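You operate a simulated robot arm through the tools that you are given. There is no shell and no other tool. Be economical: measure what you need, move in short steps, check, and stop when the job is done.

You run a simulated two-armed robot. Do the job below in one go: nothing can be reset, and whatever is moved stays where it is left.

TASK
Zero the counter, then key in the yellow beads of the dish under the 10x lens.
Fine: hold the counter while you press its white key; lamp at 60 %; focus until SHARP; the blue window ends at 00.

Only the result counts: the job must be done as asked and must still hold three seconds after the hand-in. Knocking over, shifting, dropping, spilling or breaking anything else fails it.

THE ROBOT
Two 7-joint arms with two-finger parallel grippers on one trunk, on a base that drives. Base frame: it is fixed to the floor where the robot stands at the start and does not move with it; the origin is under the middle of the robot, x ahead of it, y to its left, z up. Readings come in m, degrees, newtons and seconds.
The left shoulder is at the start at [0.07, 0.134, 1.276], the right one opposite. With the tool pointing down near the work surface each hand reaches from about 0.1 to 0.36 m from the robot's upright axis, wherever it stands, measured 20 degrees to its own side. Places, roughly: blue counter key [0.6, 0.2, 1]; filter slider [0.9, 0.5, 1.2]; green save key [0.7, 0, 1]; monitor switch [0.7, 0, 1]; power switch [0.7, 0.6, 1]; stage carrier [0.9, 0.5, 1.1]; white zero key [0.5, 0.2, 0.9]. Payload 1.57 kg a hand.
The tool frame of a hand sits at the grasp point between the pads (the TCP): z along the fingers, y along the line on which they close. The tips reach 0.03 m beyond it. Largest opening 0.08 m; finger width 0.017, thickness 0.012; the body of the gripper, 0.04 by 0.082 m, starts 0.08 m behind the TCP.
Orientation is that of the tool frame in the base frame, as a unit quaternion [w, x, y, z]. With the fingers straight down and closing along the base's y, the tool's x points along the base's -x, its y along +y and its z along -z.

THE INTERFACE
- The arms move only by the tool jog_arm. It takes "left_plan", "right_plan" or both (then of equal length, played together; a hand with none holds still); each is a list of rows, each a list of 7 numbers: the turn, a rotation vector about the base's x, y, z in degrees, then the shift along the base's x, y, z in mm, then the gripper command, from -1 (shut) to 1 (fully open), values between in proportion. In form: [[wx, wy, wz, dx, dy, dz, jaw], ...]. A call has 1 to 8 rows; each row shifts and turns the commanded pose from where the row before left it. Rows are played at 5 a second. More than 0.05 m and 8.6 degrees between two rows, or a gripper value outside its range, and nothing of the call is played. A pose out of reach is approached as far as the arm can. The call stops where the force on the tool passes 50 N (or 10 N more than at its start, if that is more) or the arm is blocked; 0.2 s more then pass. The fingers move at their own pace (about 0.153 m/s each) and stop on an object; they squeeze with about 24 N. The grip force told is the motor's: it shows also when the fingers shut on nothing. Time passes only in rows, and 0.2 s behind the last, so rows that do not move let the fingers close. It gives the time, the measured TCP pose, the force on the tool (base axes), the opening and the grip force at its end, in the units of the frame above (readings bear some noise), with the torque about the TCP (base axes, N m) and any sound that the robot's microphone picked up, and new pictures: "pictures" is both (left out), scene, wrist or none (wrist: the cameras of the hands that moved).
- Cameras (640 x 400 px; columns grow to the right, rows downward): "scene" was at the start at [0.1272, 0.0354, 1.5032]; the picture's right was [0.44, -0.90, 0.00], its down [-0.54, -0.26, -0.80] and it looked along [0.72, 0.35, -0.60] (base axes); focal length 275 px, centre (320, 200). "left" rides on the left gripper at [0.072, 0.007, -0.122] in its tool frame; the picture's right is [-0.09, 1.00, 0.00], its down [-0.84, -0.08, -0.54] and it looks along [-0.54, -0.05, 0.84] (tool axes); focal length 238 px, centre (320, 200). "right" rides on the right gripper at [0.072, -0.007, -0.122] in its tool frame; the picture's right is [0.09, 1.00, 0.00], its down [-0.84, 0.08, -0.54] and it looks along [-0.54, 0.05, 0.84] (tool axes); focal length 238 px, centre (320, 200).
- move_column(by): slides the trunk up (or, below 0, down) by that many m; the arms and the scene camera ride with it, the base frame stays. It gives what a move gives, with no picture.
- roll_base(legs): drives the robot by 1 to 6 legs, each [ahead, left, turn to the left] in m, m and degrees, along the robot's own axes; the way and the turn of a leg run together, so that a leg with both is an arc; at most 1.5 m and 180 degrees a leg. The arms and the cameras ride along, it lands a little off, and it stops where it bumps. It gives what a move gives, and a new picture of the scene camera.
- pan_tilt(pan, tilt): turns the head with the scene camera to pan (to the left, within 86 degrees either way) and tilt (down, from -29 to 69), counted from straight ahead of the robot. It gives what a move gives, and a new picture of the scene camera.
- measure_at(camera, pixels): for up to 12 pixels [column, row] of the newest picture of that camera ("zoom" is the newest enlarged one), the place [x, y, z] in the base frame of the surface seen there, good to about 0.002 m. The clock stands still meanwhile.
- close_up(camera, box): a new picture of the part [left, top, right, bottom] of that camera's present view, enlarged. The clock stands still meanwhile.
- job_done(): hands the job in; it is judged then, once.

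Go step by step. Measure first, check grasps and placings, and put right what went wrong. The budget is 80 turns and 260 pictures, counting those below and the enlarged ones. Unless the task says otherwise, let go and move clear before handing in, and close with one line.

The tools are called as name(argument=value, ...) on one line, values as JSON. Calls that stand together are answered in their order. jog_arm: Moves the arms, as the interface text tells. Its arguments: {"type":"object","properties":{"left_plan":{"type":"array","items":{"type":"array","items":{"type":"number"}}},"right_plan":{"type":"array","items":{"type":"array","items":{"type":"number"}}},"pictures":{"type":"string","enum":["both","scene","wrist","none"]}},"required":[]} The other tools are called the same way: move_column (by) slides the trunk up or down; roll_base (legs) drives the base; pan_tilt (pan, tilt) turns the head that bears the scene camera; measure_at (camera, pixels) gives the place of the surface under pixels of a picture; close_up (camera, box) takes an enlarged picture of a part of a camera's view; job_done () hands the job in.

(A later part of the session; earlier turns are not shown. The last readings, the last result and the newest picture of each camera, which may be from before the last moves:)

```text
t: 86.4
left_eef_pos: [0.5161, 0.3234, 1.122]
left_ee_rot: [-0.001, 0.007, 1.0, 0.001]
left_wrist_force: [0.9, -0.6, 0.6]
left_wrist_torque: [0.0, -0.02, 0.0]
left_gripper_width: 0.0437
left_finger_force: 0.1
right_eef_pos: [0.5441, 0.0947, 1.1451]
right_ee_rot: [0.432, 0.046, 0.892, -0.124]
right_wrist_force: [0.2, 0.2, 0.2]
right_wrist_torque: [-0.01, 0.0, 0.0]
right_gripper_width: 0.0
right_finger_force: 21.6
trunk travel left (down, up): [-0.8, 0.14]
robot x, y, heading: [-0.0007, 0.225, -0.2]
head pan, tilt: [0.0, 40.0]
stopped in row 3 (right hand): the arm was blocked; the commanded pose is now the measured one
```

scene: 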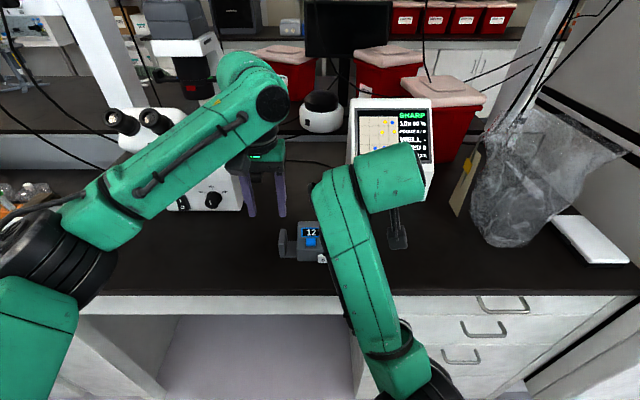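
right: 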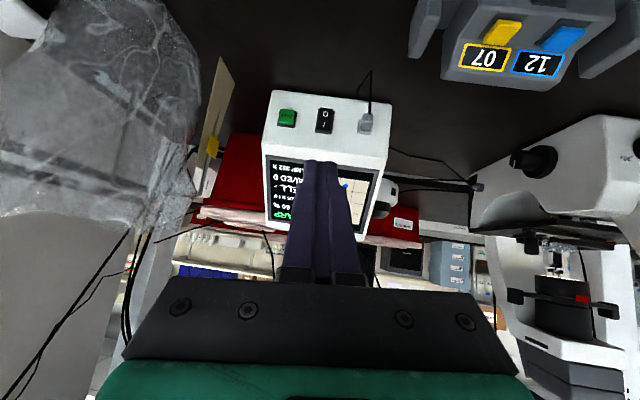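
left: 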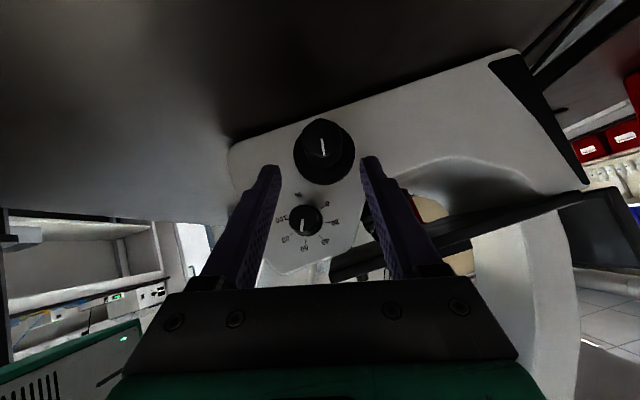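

The right elbow is folded inward and blocking. I'll raise the hand up and back to the posture from which it previously unfolded outward.

jog_arm(right_plan=[[1.3, 0.2, 1.35, 0, -10, 20, -1], [1.3, 0.2, 1.35, -10, -5, 20, -1], [1.3, 0.2, 1.35, -20, 0, 20, -1], [1.3, 0.2, 1.35, -20, 0, 20, -1], [1.3, 0.2, 1.35, -20, 0, 20, -1], [1.3, 0.2, 1.35, -20, 0, 20, -1], [1.3, 0.2, 1.35, -20, 0, 20, -1], [1.3, 0.2, 1.35, -20, 0, 10, -1]], pictures="scene")

```text
t: 88.2
left_eef_pos: [0.5144, 0.3213, 1.123]
left_ee_rot: [0.0, 0.007, 1.0, 0.002]
left_wrist_force: [0.1, -0.4, -0.2]
left_wrist_torque: [0.03, -0.01, 0.0]
left_gripper_width: 0.0443
left_finger_force: 0.1
right_eef_pos: [0.5063, 0.0628, 1.2182]
right_ee_rot: [0.427, 0.009, 0.904, -0.022]
right_wrist_force: [0.2, 0.2, 0.4]
right_wrist_torque: [0.01, -0.01, -0.01]
right_gripper_width: 0.0
right_finger_force: 21.9
right hand out of reach, approached as far as the arm can: row 5, 6, 7, 8
trunk travel left (down, up): [-0.8, 0.14]
robot x, y, heading: [-0.0015, 0.229, 0.0]
head pan, tilt: [0.0, 40.0]
```

scene: 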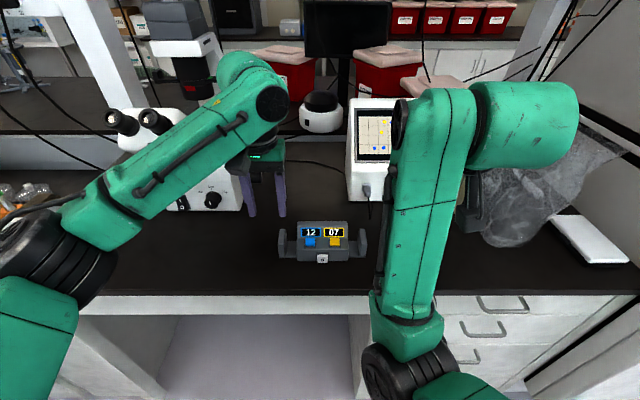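

Return the right hand to the tool-down home-like pose to reset its elbow.

jog_arm(right_plan=[[0, 7, 0, 0, -25, 5, -1], [0, 7, 0, -10, -25, 5, -1], [0, 7, 0, -10, -25, 5, -1], [0, 7, 0, -15, -25, 5, -1], [0, 7, 0, -15, -25, 5, -1], [0, 7, 0, -15, -25, 5, -1], [0, 7, 0, -15, -25, 0, -1], [0, 2, 0, -20, -25, 0, -1]], pictures="scene")

```text
t: 90.0
left_eef_pos: [0.5144, 0.3218, 1.1227]
left_ee_rot: [0.001, 0.007, 1.0, 0.002]
left_wrist_force: [-1.0, 0.3, 0.2]
left_wrist_torque: [0.0, -0.02, 0.04]
left_gripper_width: 0.0441
left_finger_force: 0.1
right_eef_pos: [0.489, -0.1372, 1.1967]
right_ee_rot: [-0.008, -0.001, 1.0, 0.002]
right_wrist_force: [0.1, -0.8, -0.6]
right_wrist_torque: [0.01, -0.03, 0.0]
right_gripper_width: 0.0
right_finger_force: 20.9
right hand out of reach, approached as far as the arm can: row 1, 2, 3, 4
trunk travel left (down, up): [-0.8, 0.14]
robot x, y, heading: [0.0032, 0.2273, -0.2]
head pan, tilt: [0.0, 40.0]
```

scene: 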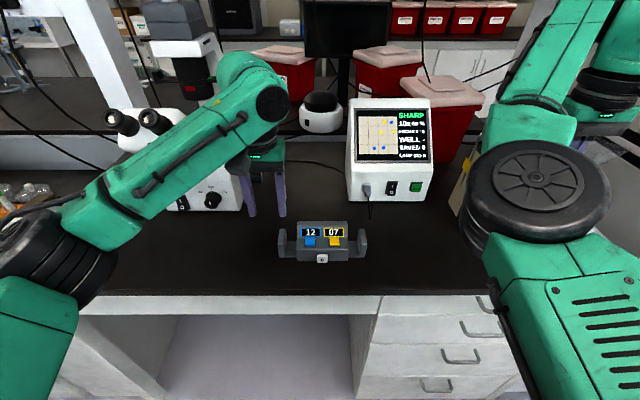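

Now tool-down. Bring it inward in this orientation.

jog_arm(right_plan=[[0, 0, 0, -5, 35, -10, -1], [0, 0, 0, -5, 35, -10, -1], [0, 0, 0, -5, 35, -10, -1], [0, 0, 0, -5, 35, -10, -1], [0, 0, 0, -5, 35, -10, -1], [0, 0, 0, -5, 35, -10, -1]], pictures="scene")

```text
t: 91.4
left_eef_pos: [0.5146, 0.3218, 1.1227]
left_ee_rot: [0.0, 0.007, 1.0, 0.003]
left_wrist_force: [0.1, 0.2, -0.2]
left_wrist_torque: [0.0, 0.03, -0.02]
left_gripper_width: 0.0441
left_finger_force: 0.2
right_eef_pos: [0.4817, -0.0886, 1.1783]
right_ee_rot: [-0.008, -0.001, 1.0, 0.001]
right_wrist_force: [0.1, -0.6, -0.1]
right_wrist_torque: [0.02, -0.02, 0.0]
right_gripper_width: 0.0001
right_finger_force: 21.3
right hand out of reach, approached as far as the arm can: row 2, 3, 4, 5, 6
trunk travel left (down, up): [-0.8, 0.14]
robot x, y, heading: [0.0008, 0.2254, -0.0]
head pan, tilt: [0.0, 40.0]
```

scene: 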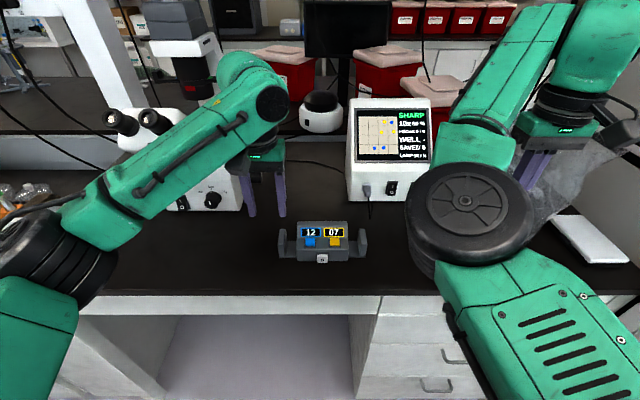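

The right elbow is on the inward branch. I'll stretch the arm forward, pitched, then yaw the tool to the left to bring the elbow outward.

jog_arm(right_plan=[[0, -7.5, 0, 10, 0, 12, -1], [0, -7.5, 0, 15, 0, 12, -1], [0, -7.5, 0, 15, 0, 12, -1], [0, -7.5, 0, 20, 5, 12, -1], [0, -7.5, 0, 20, 10, 12, -1], [0, -7.5, 0, 20, 20, 12, -1], [0, -7.5, 0, 20, 20, 5, -1], [0, -7.5, 0, 20, 30, 0, -1]], pictures="none")

jog_arm(right_plan=[[0, 0, 8, 10, 30, 0, -1], [0, 0, 8, 10, 30, 0, -1], [0, 0, 8, 10, 30, 0, -1], [0, 0, 8, 0, 10, 0, -1], [0, 0, 8, 0, 10, 0, -1], [0, 0, 8, 0, 0, 0, -1], [0, 0, 8, 0, 0, 0, -1]], pictures="scene")

```text
t: 93.2
left_eef_pos: [0.5157, 0.3216, 1.1233]
left_ee_rot: [0.0, 0.007, 1.0, 0.002]
left_wrist_force: [-0.3, 0.1, 0.3]
left_wrist_torque: [0.0, -0.02, 0.02]
left_gripper_width: 0.0443
left_finger_force: 0.0
right_eef_pos: [0.6258, -0.0046, 1.2597]
right_ee_rot: [0.494, -0.002, 0.869, 0.001]
right_wrist_force: [-0.2, 0.0, 0.8]
right_wrist_torque: [0.03, 0.0, -0.04]
right_gripper_width: 0.0
right_finger_force: 21.4
trunk travel left (down, up): [-0.8, 0.14]
robot x, y, heading: [0.0004, 0.2279, -0.1]
head pan, tilt: [0.0, 40.0]
```

```text
t: 94.8
left_eef_pos: [0.5154, 0.3204, 1.1224]
left_ee_rot: [0.0, 0.007, 1.0, 0.003]
left_wrist_force: [-1.0, -0.3, -0.1]
left_wrist_torque: [-0.01, 0.01, 0.01]
left_gripper_width: 0.0439
left_finger_force: 0.1
right_eef_pos: [0.6549, 0.1048, 1.2568]
right_ee_rot: [0.434, -0.41, 0.768, 0.233]
right_wrist_force: [-0.4, 0.3, -0.7]
right_wrist_torque: [0.03, 0.0, -0.01]
right_gripper_width: 0.0
right_finger_force: 21.5
trunk travel left (down, up): [-0.8, 0.14]
robot x, y, heading: [0.0002, 0.2266, -0.1]
head pan, tilt: [0.0, 40.0]
```

scene: 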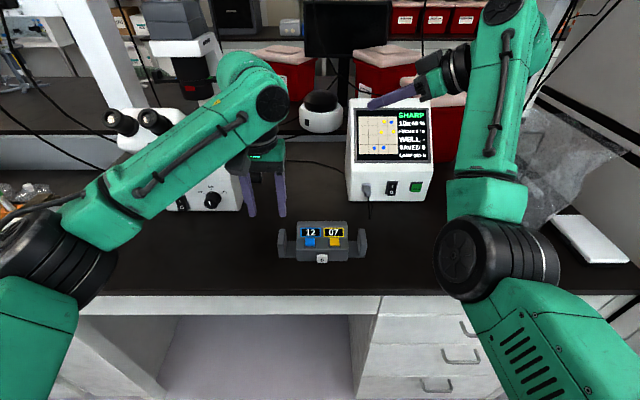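

That flipped the elbow outward (now at (500,250)). Lower the right hand toward the front of the counter.

jog_arm(right_plan=[[0, 0, 0, -23, 2, -20, -1], [0, 0, 0, -23, 2, -20, -1], [0, 0, 0, -23, 2, -22, -1], [0, 0, 0, -23, 2, -25, -1], [0, 0, -4, -23, 4, -28, -1], [0, 0, -4, -23, 5, -28, -1], [0, 0, -4, -23, 5, -28, -1], [0, 0, -4, -20, 5, -28, -1]], pictures="both")

```text
t: 96.6
left_eef_pos: [0.5138, 0.3213, 1.1233]
left_ee_rot: [0.001, 0.006, 1.0, 0.001]
left_wrist_force: [-0.4, 0.7, 0.1]
left_wrist_torque: [-0.02, 0.04, -0.01]
left_gripper_width: 0.0439
left_finger_force: 0.1
right_eef_pos: [0.4739, 0.1291, 1.0574]
right_ee_rot: [0.463, -0.299, 0.817, 0.169]
right_wrist_force: [-0.3, -0.7, -0.1]
right_wrist_torque: [0.02, -0.01, 0.01]
right_gripper_width: 0.0
right_finger_force: 21.5
trunk travel left (down, up): [-0.8, 0.14]
robot x, y, heading: [-0.0033, 0.2252, -0.2]
head pan, tilt: [0.0, 40.0]
```

scene: 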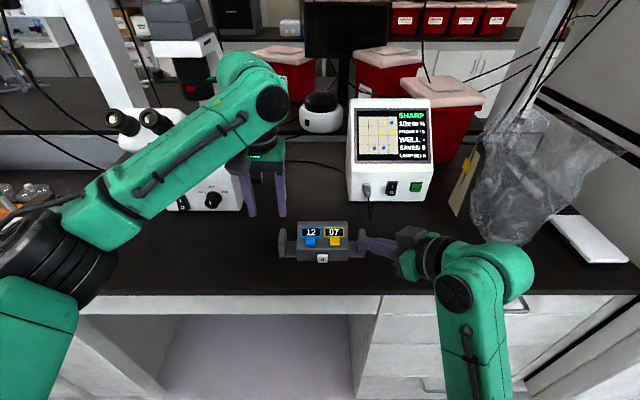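
right: 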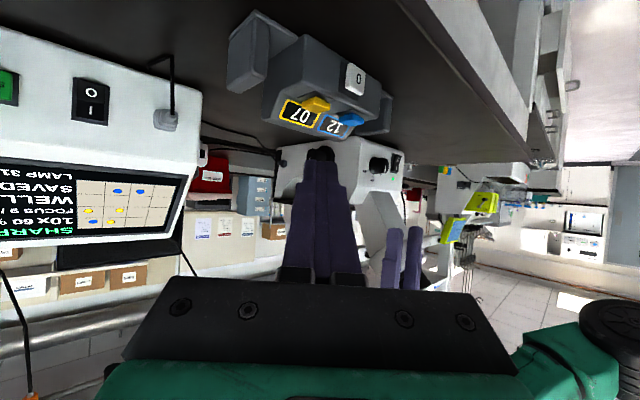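

The right arm is in a good posture. Now lower the left hand onto the left wing (0.567, 0.309) and grip.

jog_arm(left_plan=[[0, 0, 0, 27, -6, 0, 0.1], [0, 0, 0, 26, -6, 0, 0.1], [0, 0, 0, 0, 0, -40, 0.1], [0, 0, 0, 0, 0, -40, 0.1], [0, 0, 0, 0, 0, -20, 0.1], [0, 0, 0, 0, 0, 0, 0.1]], pictures="both")

```text
t: 98.0
left_eef_pos: [0.5688, 0.3099, 1.0218]
left_ee_rot: [0.001, 0.007, 1.0, 0.002]
left_wrist_force: [-0.2, 0.7, -0.4]
left_wrist_torque: [0.01, 0.01, -0.01]
left_gripper_width: 0.0439
left_finger_force: 0.1
right_eef_pos: [0.4747, 0.13, 1.0565]
right_ee_rot: [0.462, -0.3, 0.817, 0.17]
right_wrist_force: [0.8, -0.7, 0.0]
right_wrist_torque: [0.01, 0.01, 0.01]
right_gripper_width: 0.0
right_finger_force: 21.4
trunk travel left (down, up): [-0.8, 0.14]
robot x, y, heading: [0.0014, 0.2292, 0.1]
head pan, tilt: [0.0, 40.0]
```

scene: 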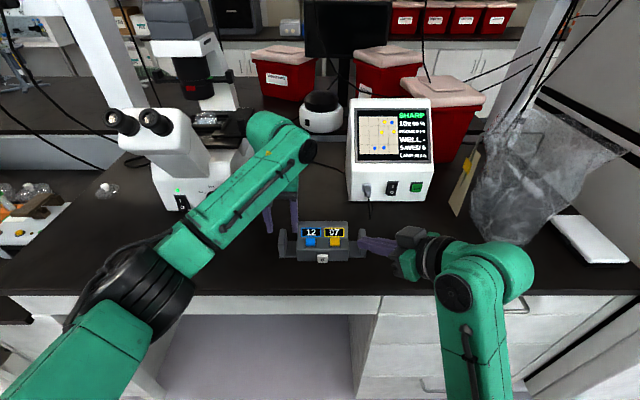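
left: 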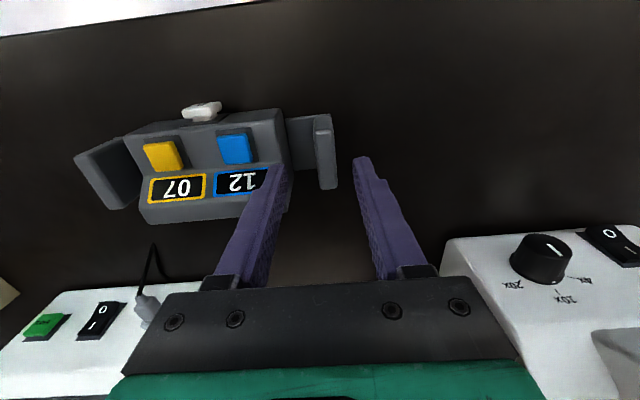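

Fingers straddle the wing at (325,150). Check the left elbow's clearance, then descend.

measure_at(camera="scene", pixels=[[150, 320], [180, 300], [110, 330], [170, 250], [200, 270], [285, 240], [360, 240]])

jog_arm(left_plan=[[0, 0, 0, -1, 0, -25, 0.1], [0, 0, 0, 0, 0, -25, 0.1], [0, 0, 0, 0, 0, 0, 0.1]], pictures="both")

```text
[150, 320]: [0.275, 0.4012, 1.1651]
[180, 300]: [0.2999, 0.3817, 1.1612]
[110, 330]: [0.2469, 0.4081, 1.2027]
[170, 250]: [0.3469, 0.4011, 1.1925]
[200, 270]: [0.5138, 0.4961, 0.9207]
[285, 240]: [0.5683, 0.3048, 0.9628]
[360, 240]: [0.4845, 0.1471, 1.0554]
```

```text
t: 98.6
left_eef_pos: [0.5687, 0.3067, 0.994]
left_ee_rot: [0.013, 0.009, 1.0, -0.002]
left_wrist_force: [-5.9, 0.4, 20.0]
left_wrist_torque: [-0.58, 0.35, -0.22]
left_gripper_width: 0.0436
left_finger_force: 0.1
right_eef_pos: [0.471, 0.1296, 1.0576]
right_ee_rot: [0.464, -0.3, 0.816, 0.17]
right_wrist_force: [-0.3, -0.4, 0.5]
right_wrist_torque: [0.01, -0.01, 0.01]
right_gripper_width: 0.0
right_finger_force: 21.2
trunk travel left (down, up): [-0.8, 0.14]
robot x, y, heading: [0.0007, 0.2259, 0.2]
head pan, tilt: [0.0, 40.0]
stopped in row 2 (left hand): the force on the tool passed its limit at 56 N (the readings are from after the stop); the commanded pose is now the measured one
```

scene: 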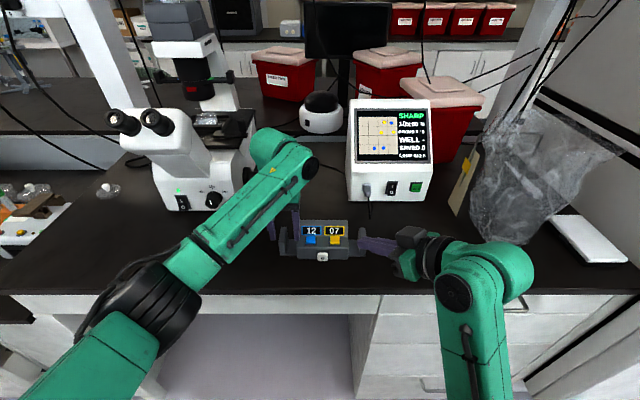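
left: 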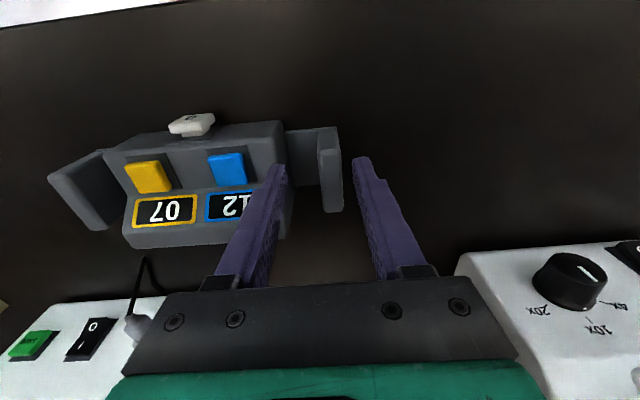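

The inner finger caught the counter body's edge. Lift 20 mm and measure the gap exactly.

jog_arm(left_plan=[[0, 0, 0, 0, 0, 20, 0.1], [0, 0, 0, 0, 0, 15, 0.1]], pictures="wrist")

close_up(camera="left", box=[230, 90, 390, 230])

```text
t: 99.2
left_eef_pos: [0.5687, 0.3061, 1.0257]
left_ee_rot: [0.011, 0.008, 1.0, 0.0]
left_wrist_force: [0.8, 0.8, 0.5]
left_wrist_torque: [0.03, -0.02, 0.01]
left_gripper_width: 0.0443
left_finger_force: 0.0
right_eef_pos: [0.4744, 0.1295, 1.0573]
right_ee_rot: [0.463, -0.299, 0.817, 0.17]
right_wrist_force: [0.3, -0.1, 0.5]
right_wrist_torque: [0.0, 0.01, -0.01]
right_gripper_width: 0.0001
right_finger_force: 21.1
trunk travel left (down, up): [-0.8, 0.14]
robot x, y, heading: [0.002, 0.2263, -0.2]
head pan, tilt: [0.0, 40.0]
```

left: 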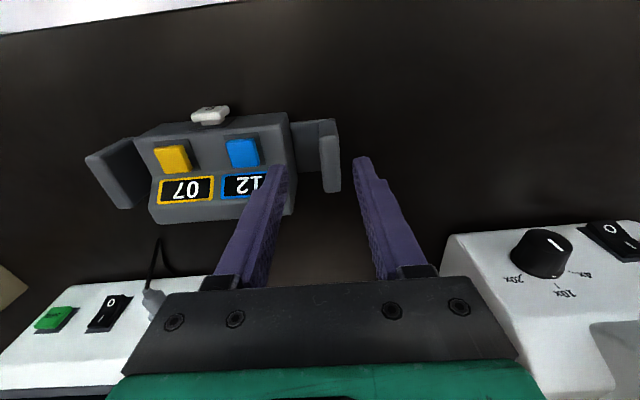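

```text
2.86 times, centred on (310, 160) of left
```

zoom: 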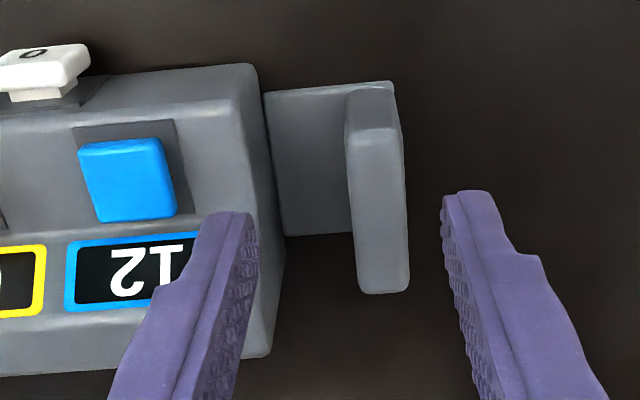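

measure_at(camera="zoom", pixels=[[360, 140], [390, 140], [375, 105], [370, 270], [395, 270], [250, 90], [262, 200], [300, 150], [330, 90], [40, 60], [120, 180]])

```text
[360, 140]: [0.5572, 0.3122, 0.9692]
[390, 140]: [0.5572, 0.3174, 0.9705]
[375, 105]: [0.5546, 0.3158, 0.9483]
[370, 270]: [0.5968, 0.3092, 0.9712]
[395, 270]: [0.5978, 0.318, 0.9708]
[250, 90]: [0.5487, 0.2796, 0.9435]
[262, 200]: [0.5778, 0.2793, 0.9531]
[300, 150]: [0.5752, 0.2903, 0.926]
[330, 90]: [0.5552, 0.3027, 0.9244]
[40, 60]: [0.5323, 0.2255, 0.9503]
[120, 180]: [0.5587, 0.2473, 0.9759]
```

Wing is y 0.306–0.319 (centre 0.313), body side at y 0.279. Shift +7 mm, narrow the jaws to 24 mm, and descend.

jog_arm(left_plan=[[0, 0, 0, 4, 7, 0, -0.4], [0, 0, 0, 0, 0, 0, -0.4], [0, 0, 0, 0, 0, -20, -0.4], [0, 0, 0, 0, 0, -20, -0.4], [0, 0, 0, 0, 0, -15, -0.4]], pictures="wrist")

```text
t: 100.4
left_eef_pos: [0.5758, 0.3128, 0.9686]
left_ee_rot: [0.01, 0.009, 1.0, -0.001]
left_wrist_force: [0.1, -0.5, -0.9]
left_wrist_torque: [0.02, -0.03, 0.03]
left_gripper_width: 0.0241
left_finger_force: 0.0
right_eef_pos: [0.4742, 0.1289, 1.0554]
right_ee_rot: [0.462, -0.299, 0.817, 0.17]
right_wrist_force: [0.3, -0.4, 0.2]
right_wrist_torque: [0.0, -0.01, 0.03]
right_gripper_width: 0.0002
right_finger_force: 21.4
trunk travel left (down, up): [-0.8, 0.14]
robot x, y, heading: [0.0007, 0.2271, -0.2]
head pan, tilt: [0.0, 40.0]
```

left: 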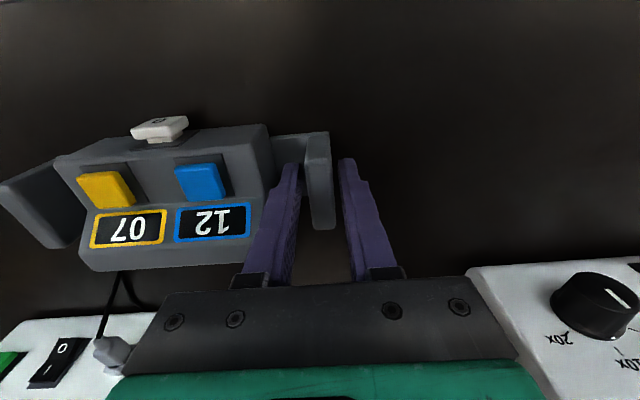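

Now grip the wing and re-measure the white key.

jog_arm(left_plan=[[0, 0, 0, 0, 0, 0, -1], [0, 0, 0, 0, 0, 0, -1], [0, 0, 0, 0, 0, 0, -1]], right_plan=[[0, 0, -5, -12, 10, -8, -1], [0, 0, -5, -12, 10, -8, -1], [0, 0, -5, -12, 10, -8, -1]], pictures="both")

close_up(camera="scene", box=[260, 205, 380, 280])

```text
t: 101.2
left_eef_pos: [0.575, 0.3117, 0.9688]
left_ee_rot: [0.01, 0.009, 1.0, -0.001]
left_wrist_force: [0.6, 0.1, 0.1]
left_wrist_torque: [0.22, -0.02, -0.01]
left_gripper_width: 0.0155
left_finger_force: 24.1
right_eef_pos: [0.4392, 0.1604, 1.0329]
right_ee_rot: [0.482, -0.189, 0.849, 0.107]
right_wrist_force: [-0.6, 1.0, 0.5]
right_wrist_torque: [0.04, 0.02, -0.03]
right_gripper_width: 0.0
right_finger_force: 21.5
trunk travel left (down, up): [-0.8, 0.14]
robot x, y, heading: [0.0009, 0.2266, -0.1]
head pan, tilt: [0.0, 40.0]
```

scene: 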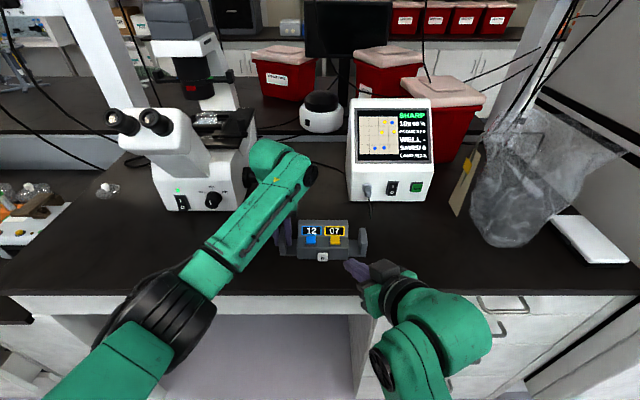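
right: 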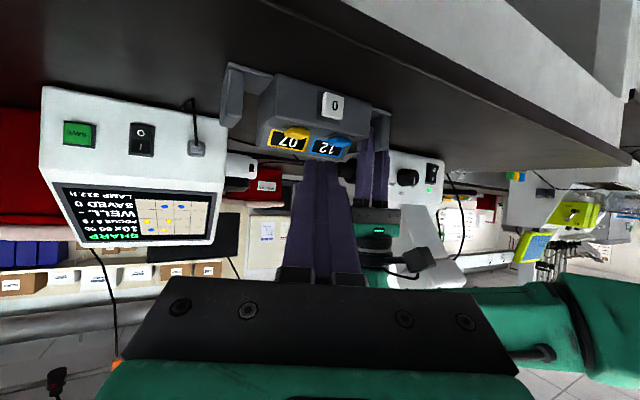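
left: 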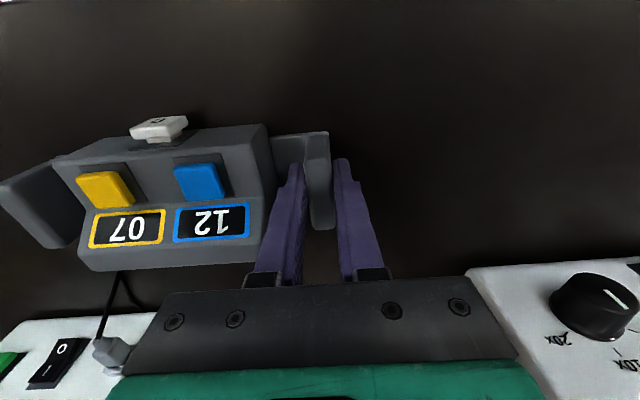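

```text
5.33 times, centred on (320, 242) of scene
```

zoom: 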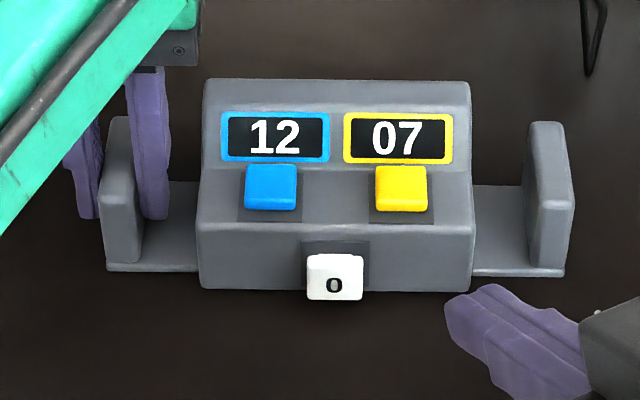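

measure_at(camera="zoom", pixels=[[334, 285], [334, 262], [316, 280], [354, 280], [400, 185], [400, 205], [272, 185], [460, 300]])

measure_at(camera="right", pixels=[[334, 104], [326, 97], [341, 110], [334, 94], [334, 113]])

```text
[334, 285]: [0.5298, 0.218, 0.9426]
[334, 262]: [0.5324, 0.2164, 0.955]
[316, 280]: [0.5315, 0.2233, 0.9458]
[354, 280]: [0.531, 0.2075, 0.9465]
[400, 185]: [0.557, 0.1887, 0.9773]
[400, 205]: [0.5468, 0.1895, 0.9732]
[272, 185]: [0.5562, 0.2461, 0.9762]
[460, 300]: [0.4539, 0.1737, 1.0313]
```

```text
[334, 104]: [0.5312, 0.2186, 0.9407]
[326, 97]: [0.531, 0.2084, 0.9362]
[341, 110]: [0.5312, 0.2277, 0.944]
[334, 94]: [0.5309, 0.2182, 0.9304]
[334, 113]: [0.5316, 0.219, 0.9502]
```

White key: face x 0.531, centre (y 0.218, z 0.942). Left grip is firm (15.5 mm, 24 N). Bring the right fingertips just in front of the key.

jog_arm(left_plan=[[0, 0, 0, 0, 0, 0, -1], [0, 0, 0, 0, 0, 0, -1], [0, 0, 0, 0, 0, 0, -1], [0, 0, 0, 0, 0, 0, -1]], right_plan=[[0, 0, 0, 10, 18, -26, -1], [0, 0, 0, 10, 18, -26, -1], [0, 0, 0, 22, 17, -26, -1], [0, 0, 0, 0, 0, 0, -1]], pictures="both")

close_up(camera="scene", box=[260, 205, 380, 280])

```text
t: 102.2
left_eef_pos: [0.5755, 0.3132, 0.9698]
left_ee_rot: [0.011, 0.008, 1.0, -0.002]
left_wrist_force: [-0.3, -0.5, 0.9]
left_wrist_torque: [0.1, -0.04, 0.05]
left_gripper_width: 0.0156
left_finger_force: 24.1
right_eef_pos: [0.4814, 0.2143, 0.9556]
right_ee_rot: [0.482, -0.189, 0.849, 0.108]
right_wrist_force: [0.2, -0.3, -0.3]
right_wrist_torque: [0.02, -0.03, 0.01]
right_gripper_width: 0.0001
right_finger_force: 21.6
trunk travel left (down, up): [-0.8, 0.14]
robot x, y, heading: [-0.001, 0.2259, 0.2]
head pan, tilt: [0.0, 40.0]
```

scene: 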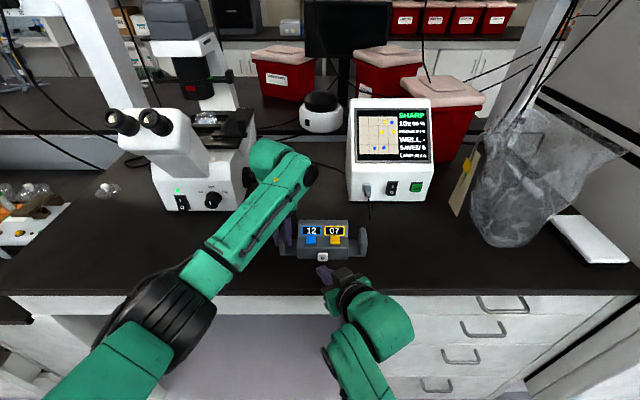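
right: 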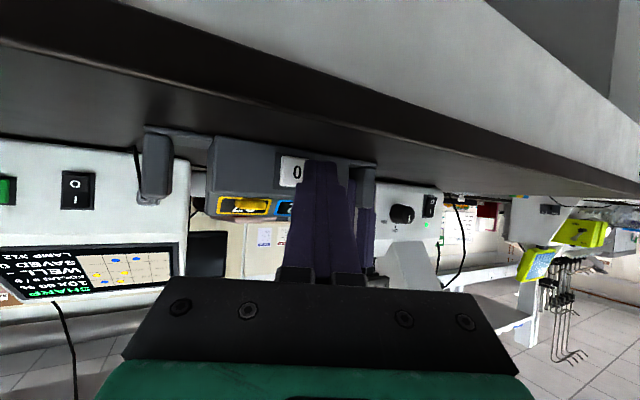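
left: 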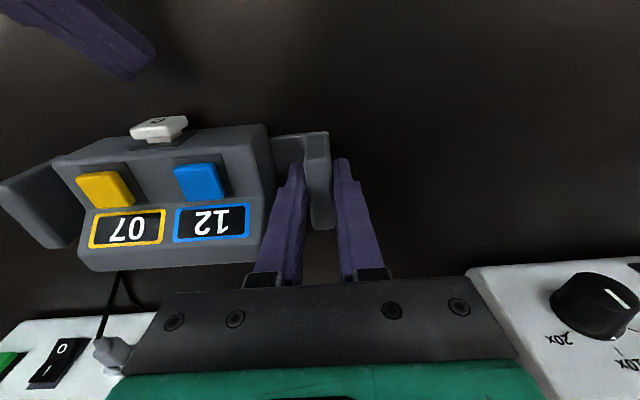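

```text
5.33 times, centred on (320, 242) of scene
5 turns are left
```

zoom: 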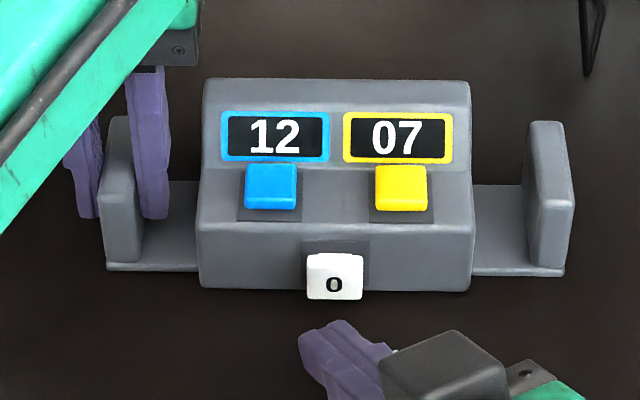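

The display reads 12/07; fingertips are ~17 mm in front of the white key and the wing is gripped. Push 25 mm along +x, check, and withdraw.

jog_arm(left_plan=[[0, 0, 0, 0, 0, 0, -1], [0, 0, 0, 0, 0, 0, -1], [0, 0, 0, 0, 0, 0, -1], [0, 0, 0, 0, 0, 0, -1], [0, 0, 0, 0, 0, 0, -1], [0, 0, 0, 0, 0, 0, -1]], right_plan=[[0, 0, 0, 10, 0, 0, -1], [0, 0, 0, 5, 0, 0, -1], [0, 0, 0, 4, 0, 0, -1], [0, 0, 0, 3, 0, 0, -1], [0, 0, 0, 3, 0, 0, -1], [0, 0, 0, 0, 0, 0, -1]], pictures="both")

jog_arm(left_plan=[[0, 0, 0, 0, 0, 0, -1], [0, 0, 0, 0, 0, 0, -1], [0, 0, 0, 0, 0, 0, -1]], right_plan=[[0, 0, 0, -15, 0, 0, -1], [0, 0, 0, -15, 0, 0, -1], [0, 0, 0, 0, 0, 0, -1]], pictures="both")

close_up(camera="scene", box=[260, 205, 380, 280])

measure_at(camera="zoom", pixels=[[400, 175], [400, 200], [334, 285], [400, 190]])

```text
t: 103.6
left_eef_pos: [0.5759, 0.312, 0.9694]
left_ee_rot: [0.01, 0.008, 1.0, 0.0]
left_wrist_force: [4.7, -0.7, 0.3]
left_wrist_torque: [0.15, -0.09, 0.35]
left_gripper_width: 0.0157
left_finger_force: 23.8
right_eef_pos: [0.5076, 0.2145, 0.9544]
right_ee_rot: [0.48, -0.19, 0.849, 0.108]
right_wrist_force: [-5.2, 0.7, 0.9]
right_wrist_torque: [0.01, 0.04, 0.04]
right_gripper_width: 0.0
right_finger_force: 21.4
trunk travel left (down, up): [-0.8, 0.14]
robot x, y, heading: [-0.0026, 0.2267, 0.1]
head pan, tilt: [0.0, 40.0]
heard: click
```

scene: 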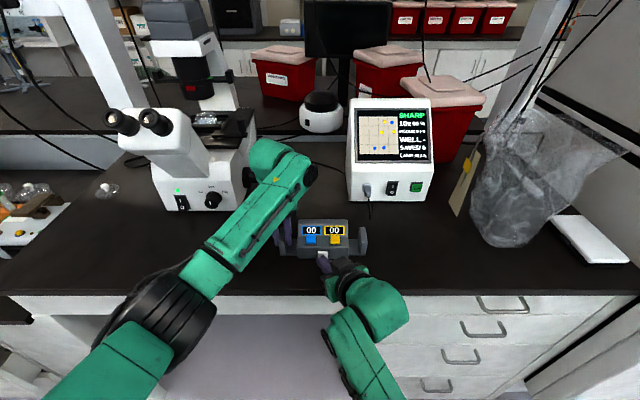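
right: 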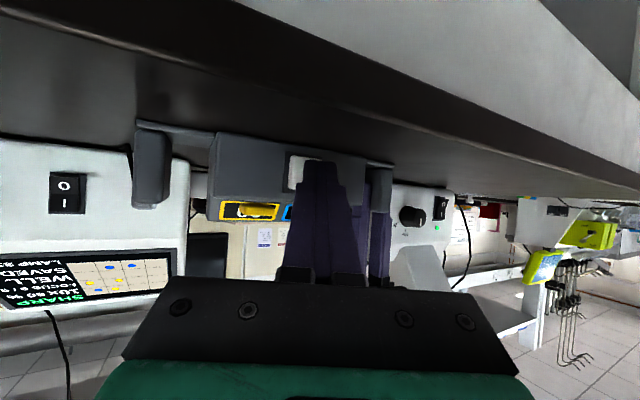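
left: 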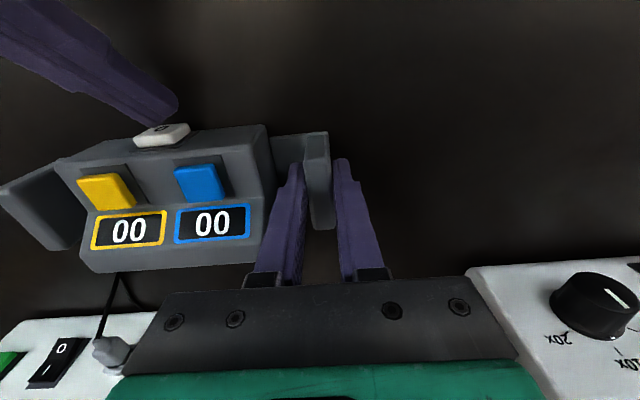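

```text
t: 104.4
left_eef_pos: [0.5761, 0.313, 0.9687]
left_ee_rot: [0.01, 0.008, 1.0, -0.001]
left_wrist_force: [-0.2, 0.6, 0.3]
left_wrist_torque: [0.12, -0.03, -0.02]
left_gripper_width: 0.0154
left_finger_force: 24.5
right_eef_pos: [0.4775, 0.2132, 0.9556]
right_ee_rot: [0.481, -0.19, 0.849, 0.107]
right_wrist_force: [-0.3, -0.4, -0.4]
right_wrist_torque: [-0.04, 0.0, -0.04]
right_gripper_width: 0.0
right_finger_force: 20.7
trunk travel left (down, up): [-0.8, 0.14]
robot x, y, heading: [0.0012, 0.2242, 0.2]
head pan, tilt: [0.0, 40.0]
```

scene: 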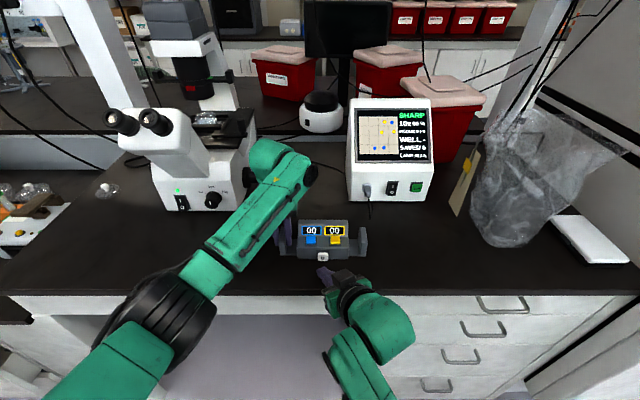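
right: 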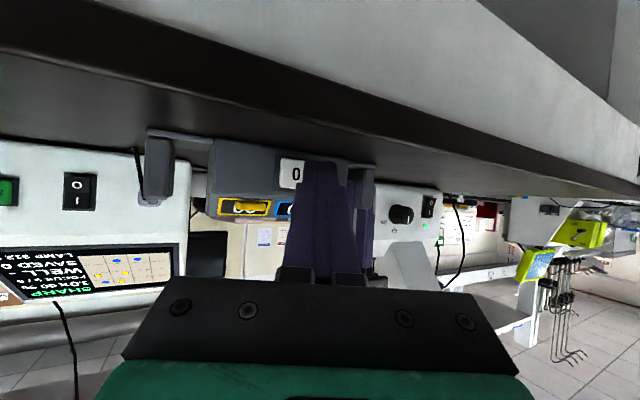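
left: 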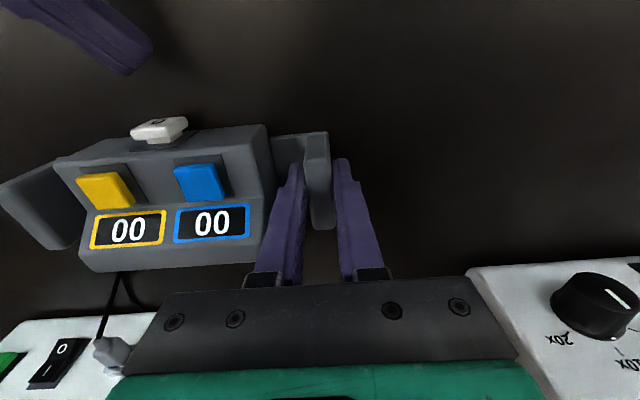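

```text
5.33 times, centred on (320, 242) of scene
```

zoom: 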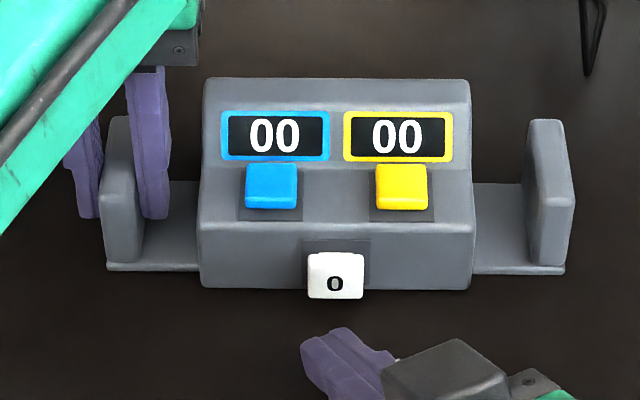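

```text
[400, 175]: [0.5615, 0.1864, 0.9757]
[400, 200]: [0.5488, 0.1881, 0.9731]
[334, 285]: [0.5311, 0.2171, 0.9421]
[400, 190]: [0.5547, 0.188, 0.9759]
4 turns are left
```

Heard a click; both windows show 00. Now move above the yellow key (0.555, 0.188, 0.976) and press twice, counting clicks.

jog_arm(left_plan=[[0, 0, 0, 0, 0, 0, -1], [0, 0, 0, 0, 0, 0, -1], [0, 0, 0, 0, 0, 0, -1], [0, 0, 0, 0, 0, 0, -1], [0, 0, 0, 0, 0, 0, -1], [0, 0, 0, 0, 0, 0, -1], [0, 0, 0, 0, 0, 0, -1], [0, 0, 0, 0, 0, 0, -1]], right_plan=[[0, 0, 0, 0, -10, 35, -1], [0, 0, 0, 0, -12, 30, -1], [0, 0, 0, 27, -6, 0, -1], [0, 0, 0, 26, -6, -10, -1], [0, 0, 0, 0, 0, 0, -1], [0, 0, 0, 0, 0, -12, -1], [0, 0, 0, 0, 0, -7, -1], [0, 0, 0, 0, 0, 0, -1]], pictures="both")

jog_arm(left_plan=[[0, 0, 0, 0, 0, 0, -1], [0, 0, 0, 0, 0, 0, -1]], right_plan=[[0, 0, 0, 0, 0, 19, -1], [0, 0, 0, 0, 0, 0, -1]], pictures="none")

close_up(camera="left", box=[40, 90, 300, 280])

jog_arm(left_plan=[[0, 0, 0, 0, 0, 0, -1], [0, 0, 0, 0, 0, 0, -1], [0, 0, 0, 0, 0, 0, -1]], right_plan=[[0, 0, 0, 0, 0, -12, -1], [0, 0, 0, 0, 0, -7, -1], [0, 0, 0, 0, 0, 0, -1]], pictures="none")

jog_arm(left_plan=[[0, 0, 0, 0, 0, 0, -1], [0, 0, 0, 0, 0, 0, -1]], right_plan=[[0, 0, 0, 0, 0, 19, -1], [0, 0, 0, 0, 0, 0, -1]], pictures="both")

close_up(camera="left", box=[40, 90, 300, 280])

```text
t: 106.2
left_eef_pos: [0.5745, 0.3139, 0.9692]
left_ee_rot: [0.01, 0.008, 1.0, -0.001]
left_wrist_force: [1.1, 0.3, -7.4]
left_wrist_torque: [0.23, -0.55, 0.19]
left_gripper_width: 0.0156
left_finger_force: 24.2
right_eef_pos: [0.5281, 0.1802, 0.9928]
right_ee_rot: [0.485, -0.19, 0.847, 0.108]
right_wrist_force: [1.3, -1.6, 19.9]
right_wrist_torque: [0.16, -0.47, 0.07]
right_gripper_width: 0.0
right_finger_force: 21.6
trunk travel left (down, up): [-0.8, 0.14]
robot x, y, heading: [0.0035, 0.2261, -0.1]
head pan, tilt: [0.0, 40.0]
heard: click
```

scene: 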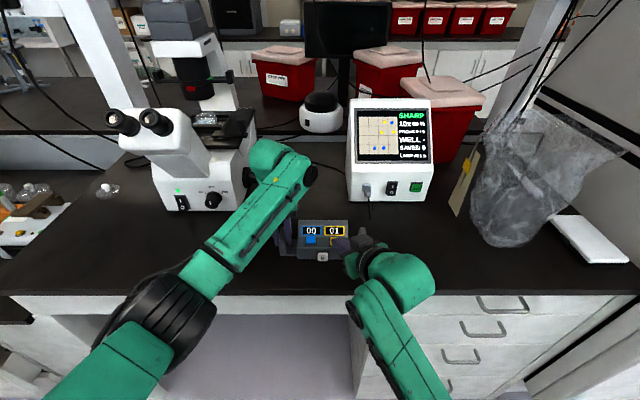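
right: 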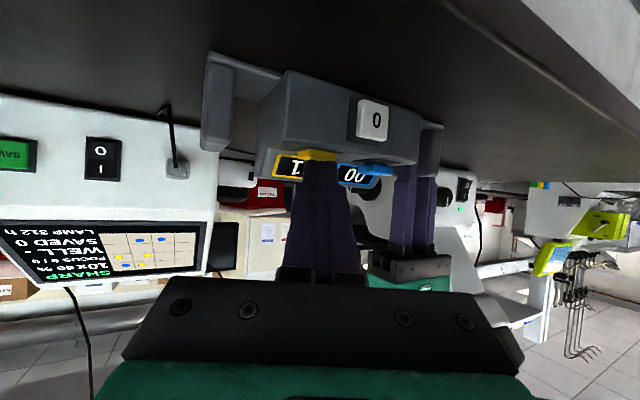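
left: 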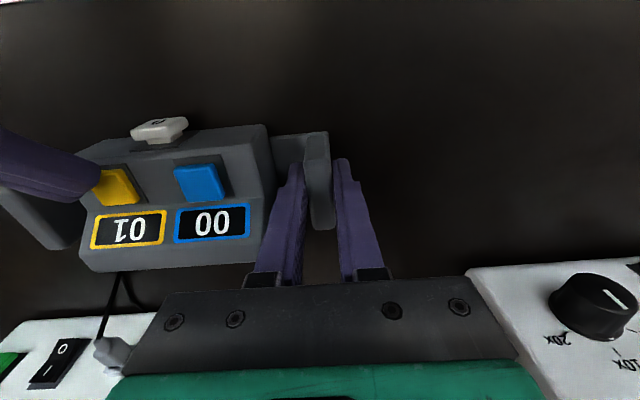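

```text
t: 106.8
left_eef_pos: [0.5754, 0.3126, 0.968]
left_ee_rot: [0.01, 0.008, 1.0, -0.001]
left_wrist_force: [0.4, 0.0, 0.4]
left_wrist_torque: [0.15, 0.01, 0.01]
left_gripper_width: 0.0156
left_finger_force: 24.2
right_eef_pos: [0.5283, 0.1789, 1.0066]
right_ee_rot: [0.479, -0.189, 0.85, 0.107]
right_wrist_force: [-0.2, -0.2, 0.5]
right_wrist_torque: [-0.02, 0.03, 0.0]
right_gripper_width: 0.0
right_finger_force: 21.0
trunk travel left (down, up): [-0.8, 0.14]
robot x, y, heading: [0.0024, 0.2272, 0.1]
head pan, tilt: [0.0, 40.0]
```

```text
2.11 times, centred on (170, 185) of left
```

zoom: 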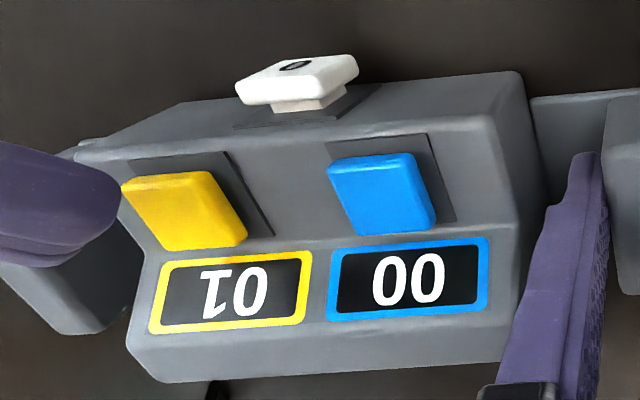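

```text
t: 107.6
left_eef_pos: [0.5748, 0.3143, 0.9694]
left_ee_rot: [0.01, 0.008, 1.0, -0.001]
left_wrist_force: [1.2, -2.8, -5.2]
left_wrist_torque: [0.21, -0.16, 0.3]
left_gripper_width: 0.0155
left_finger_force: 24.0
right_eef_pos: [0.528, 0.179, 0.9919]
right_ee_rot: [0.483, -0.19, 0.848, 0.108]
right_wrist_force: [0.0, 2.7, 13.6]
right_wrist_torque: [0.11, -0.31, 0.06]
right_gripper_width: 0.0
right_finger_force: 21.4
trunk travel left (down, up): [-0.8, 0.14]
robot x, y, heading: [-0.0002, 0.2246, 0.2]
head pan, tilt: [0.0, 40.0]
heard: click
```

```text
t: 108.2
left_eef_pos: [0.5756, 0.3141, 0.9679]
left_ee_rot: [0.011, 0.008, 1.0, 0.0]
left_wrist_force: [1.0, -0.5, 0.2]
left_wrist_torque: [0.03, 0.0, 0.04]
left_gripper_width: 0.0159
left_finger_force: 24.2
right_eef_pos: [0.5289, 0.1783, 1.0097]
right_ee_rot: [0.48, -0.19, 0.85, 0.107]
right_wrist_force: [-0.2, 0.1, 0.0]
right_wrist_torque: [0.02, 0.02, -0.02]
right_gripper_width: 0.0
right_finger_force: 21.3
trunk travel left (down, up): [-0.8, 0.14]
robot x, y, heading: [0.002, 0.227, -0.0]
head pan, tilt: [0.0, 40.0]
```

scene: 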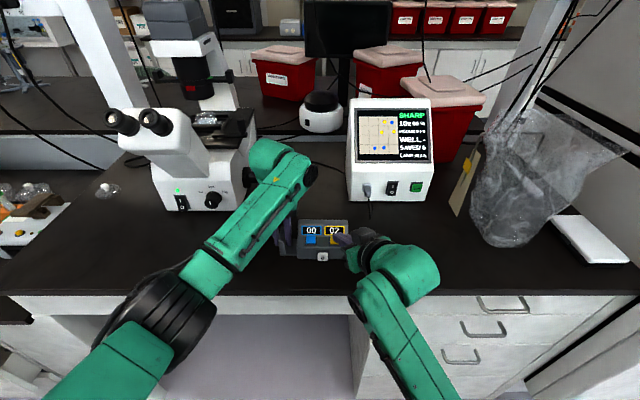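
right: 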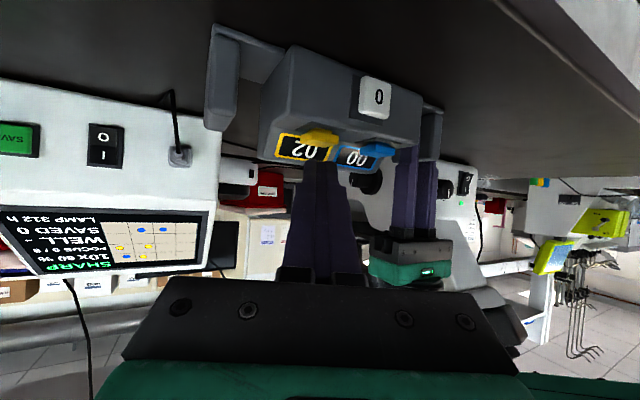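
left: 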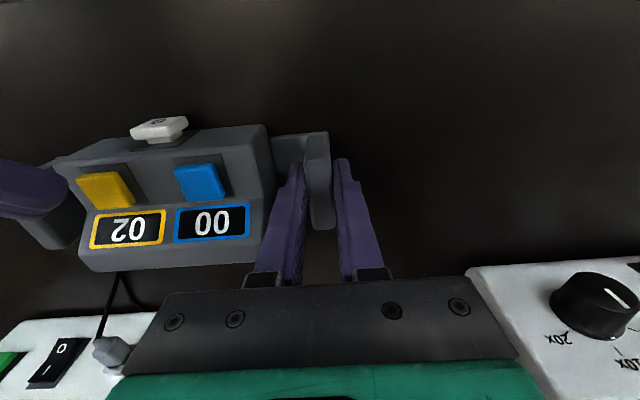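

```text
2.11 times, centred on (170, 185) of left
3 turns are left
```

zoom: 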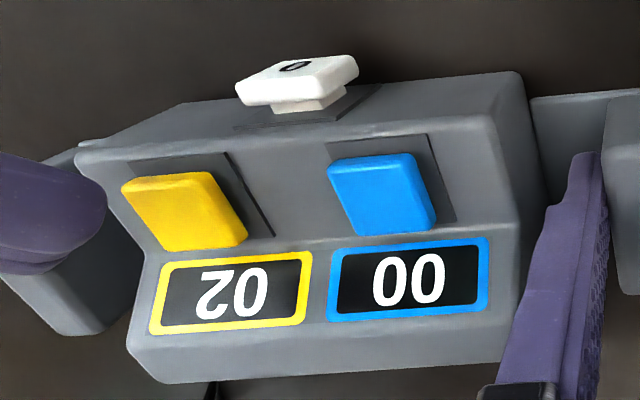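

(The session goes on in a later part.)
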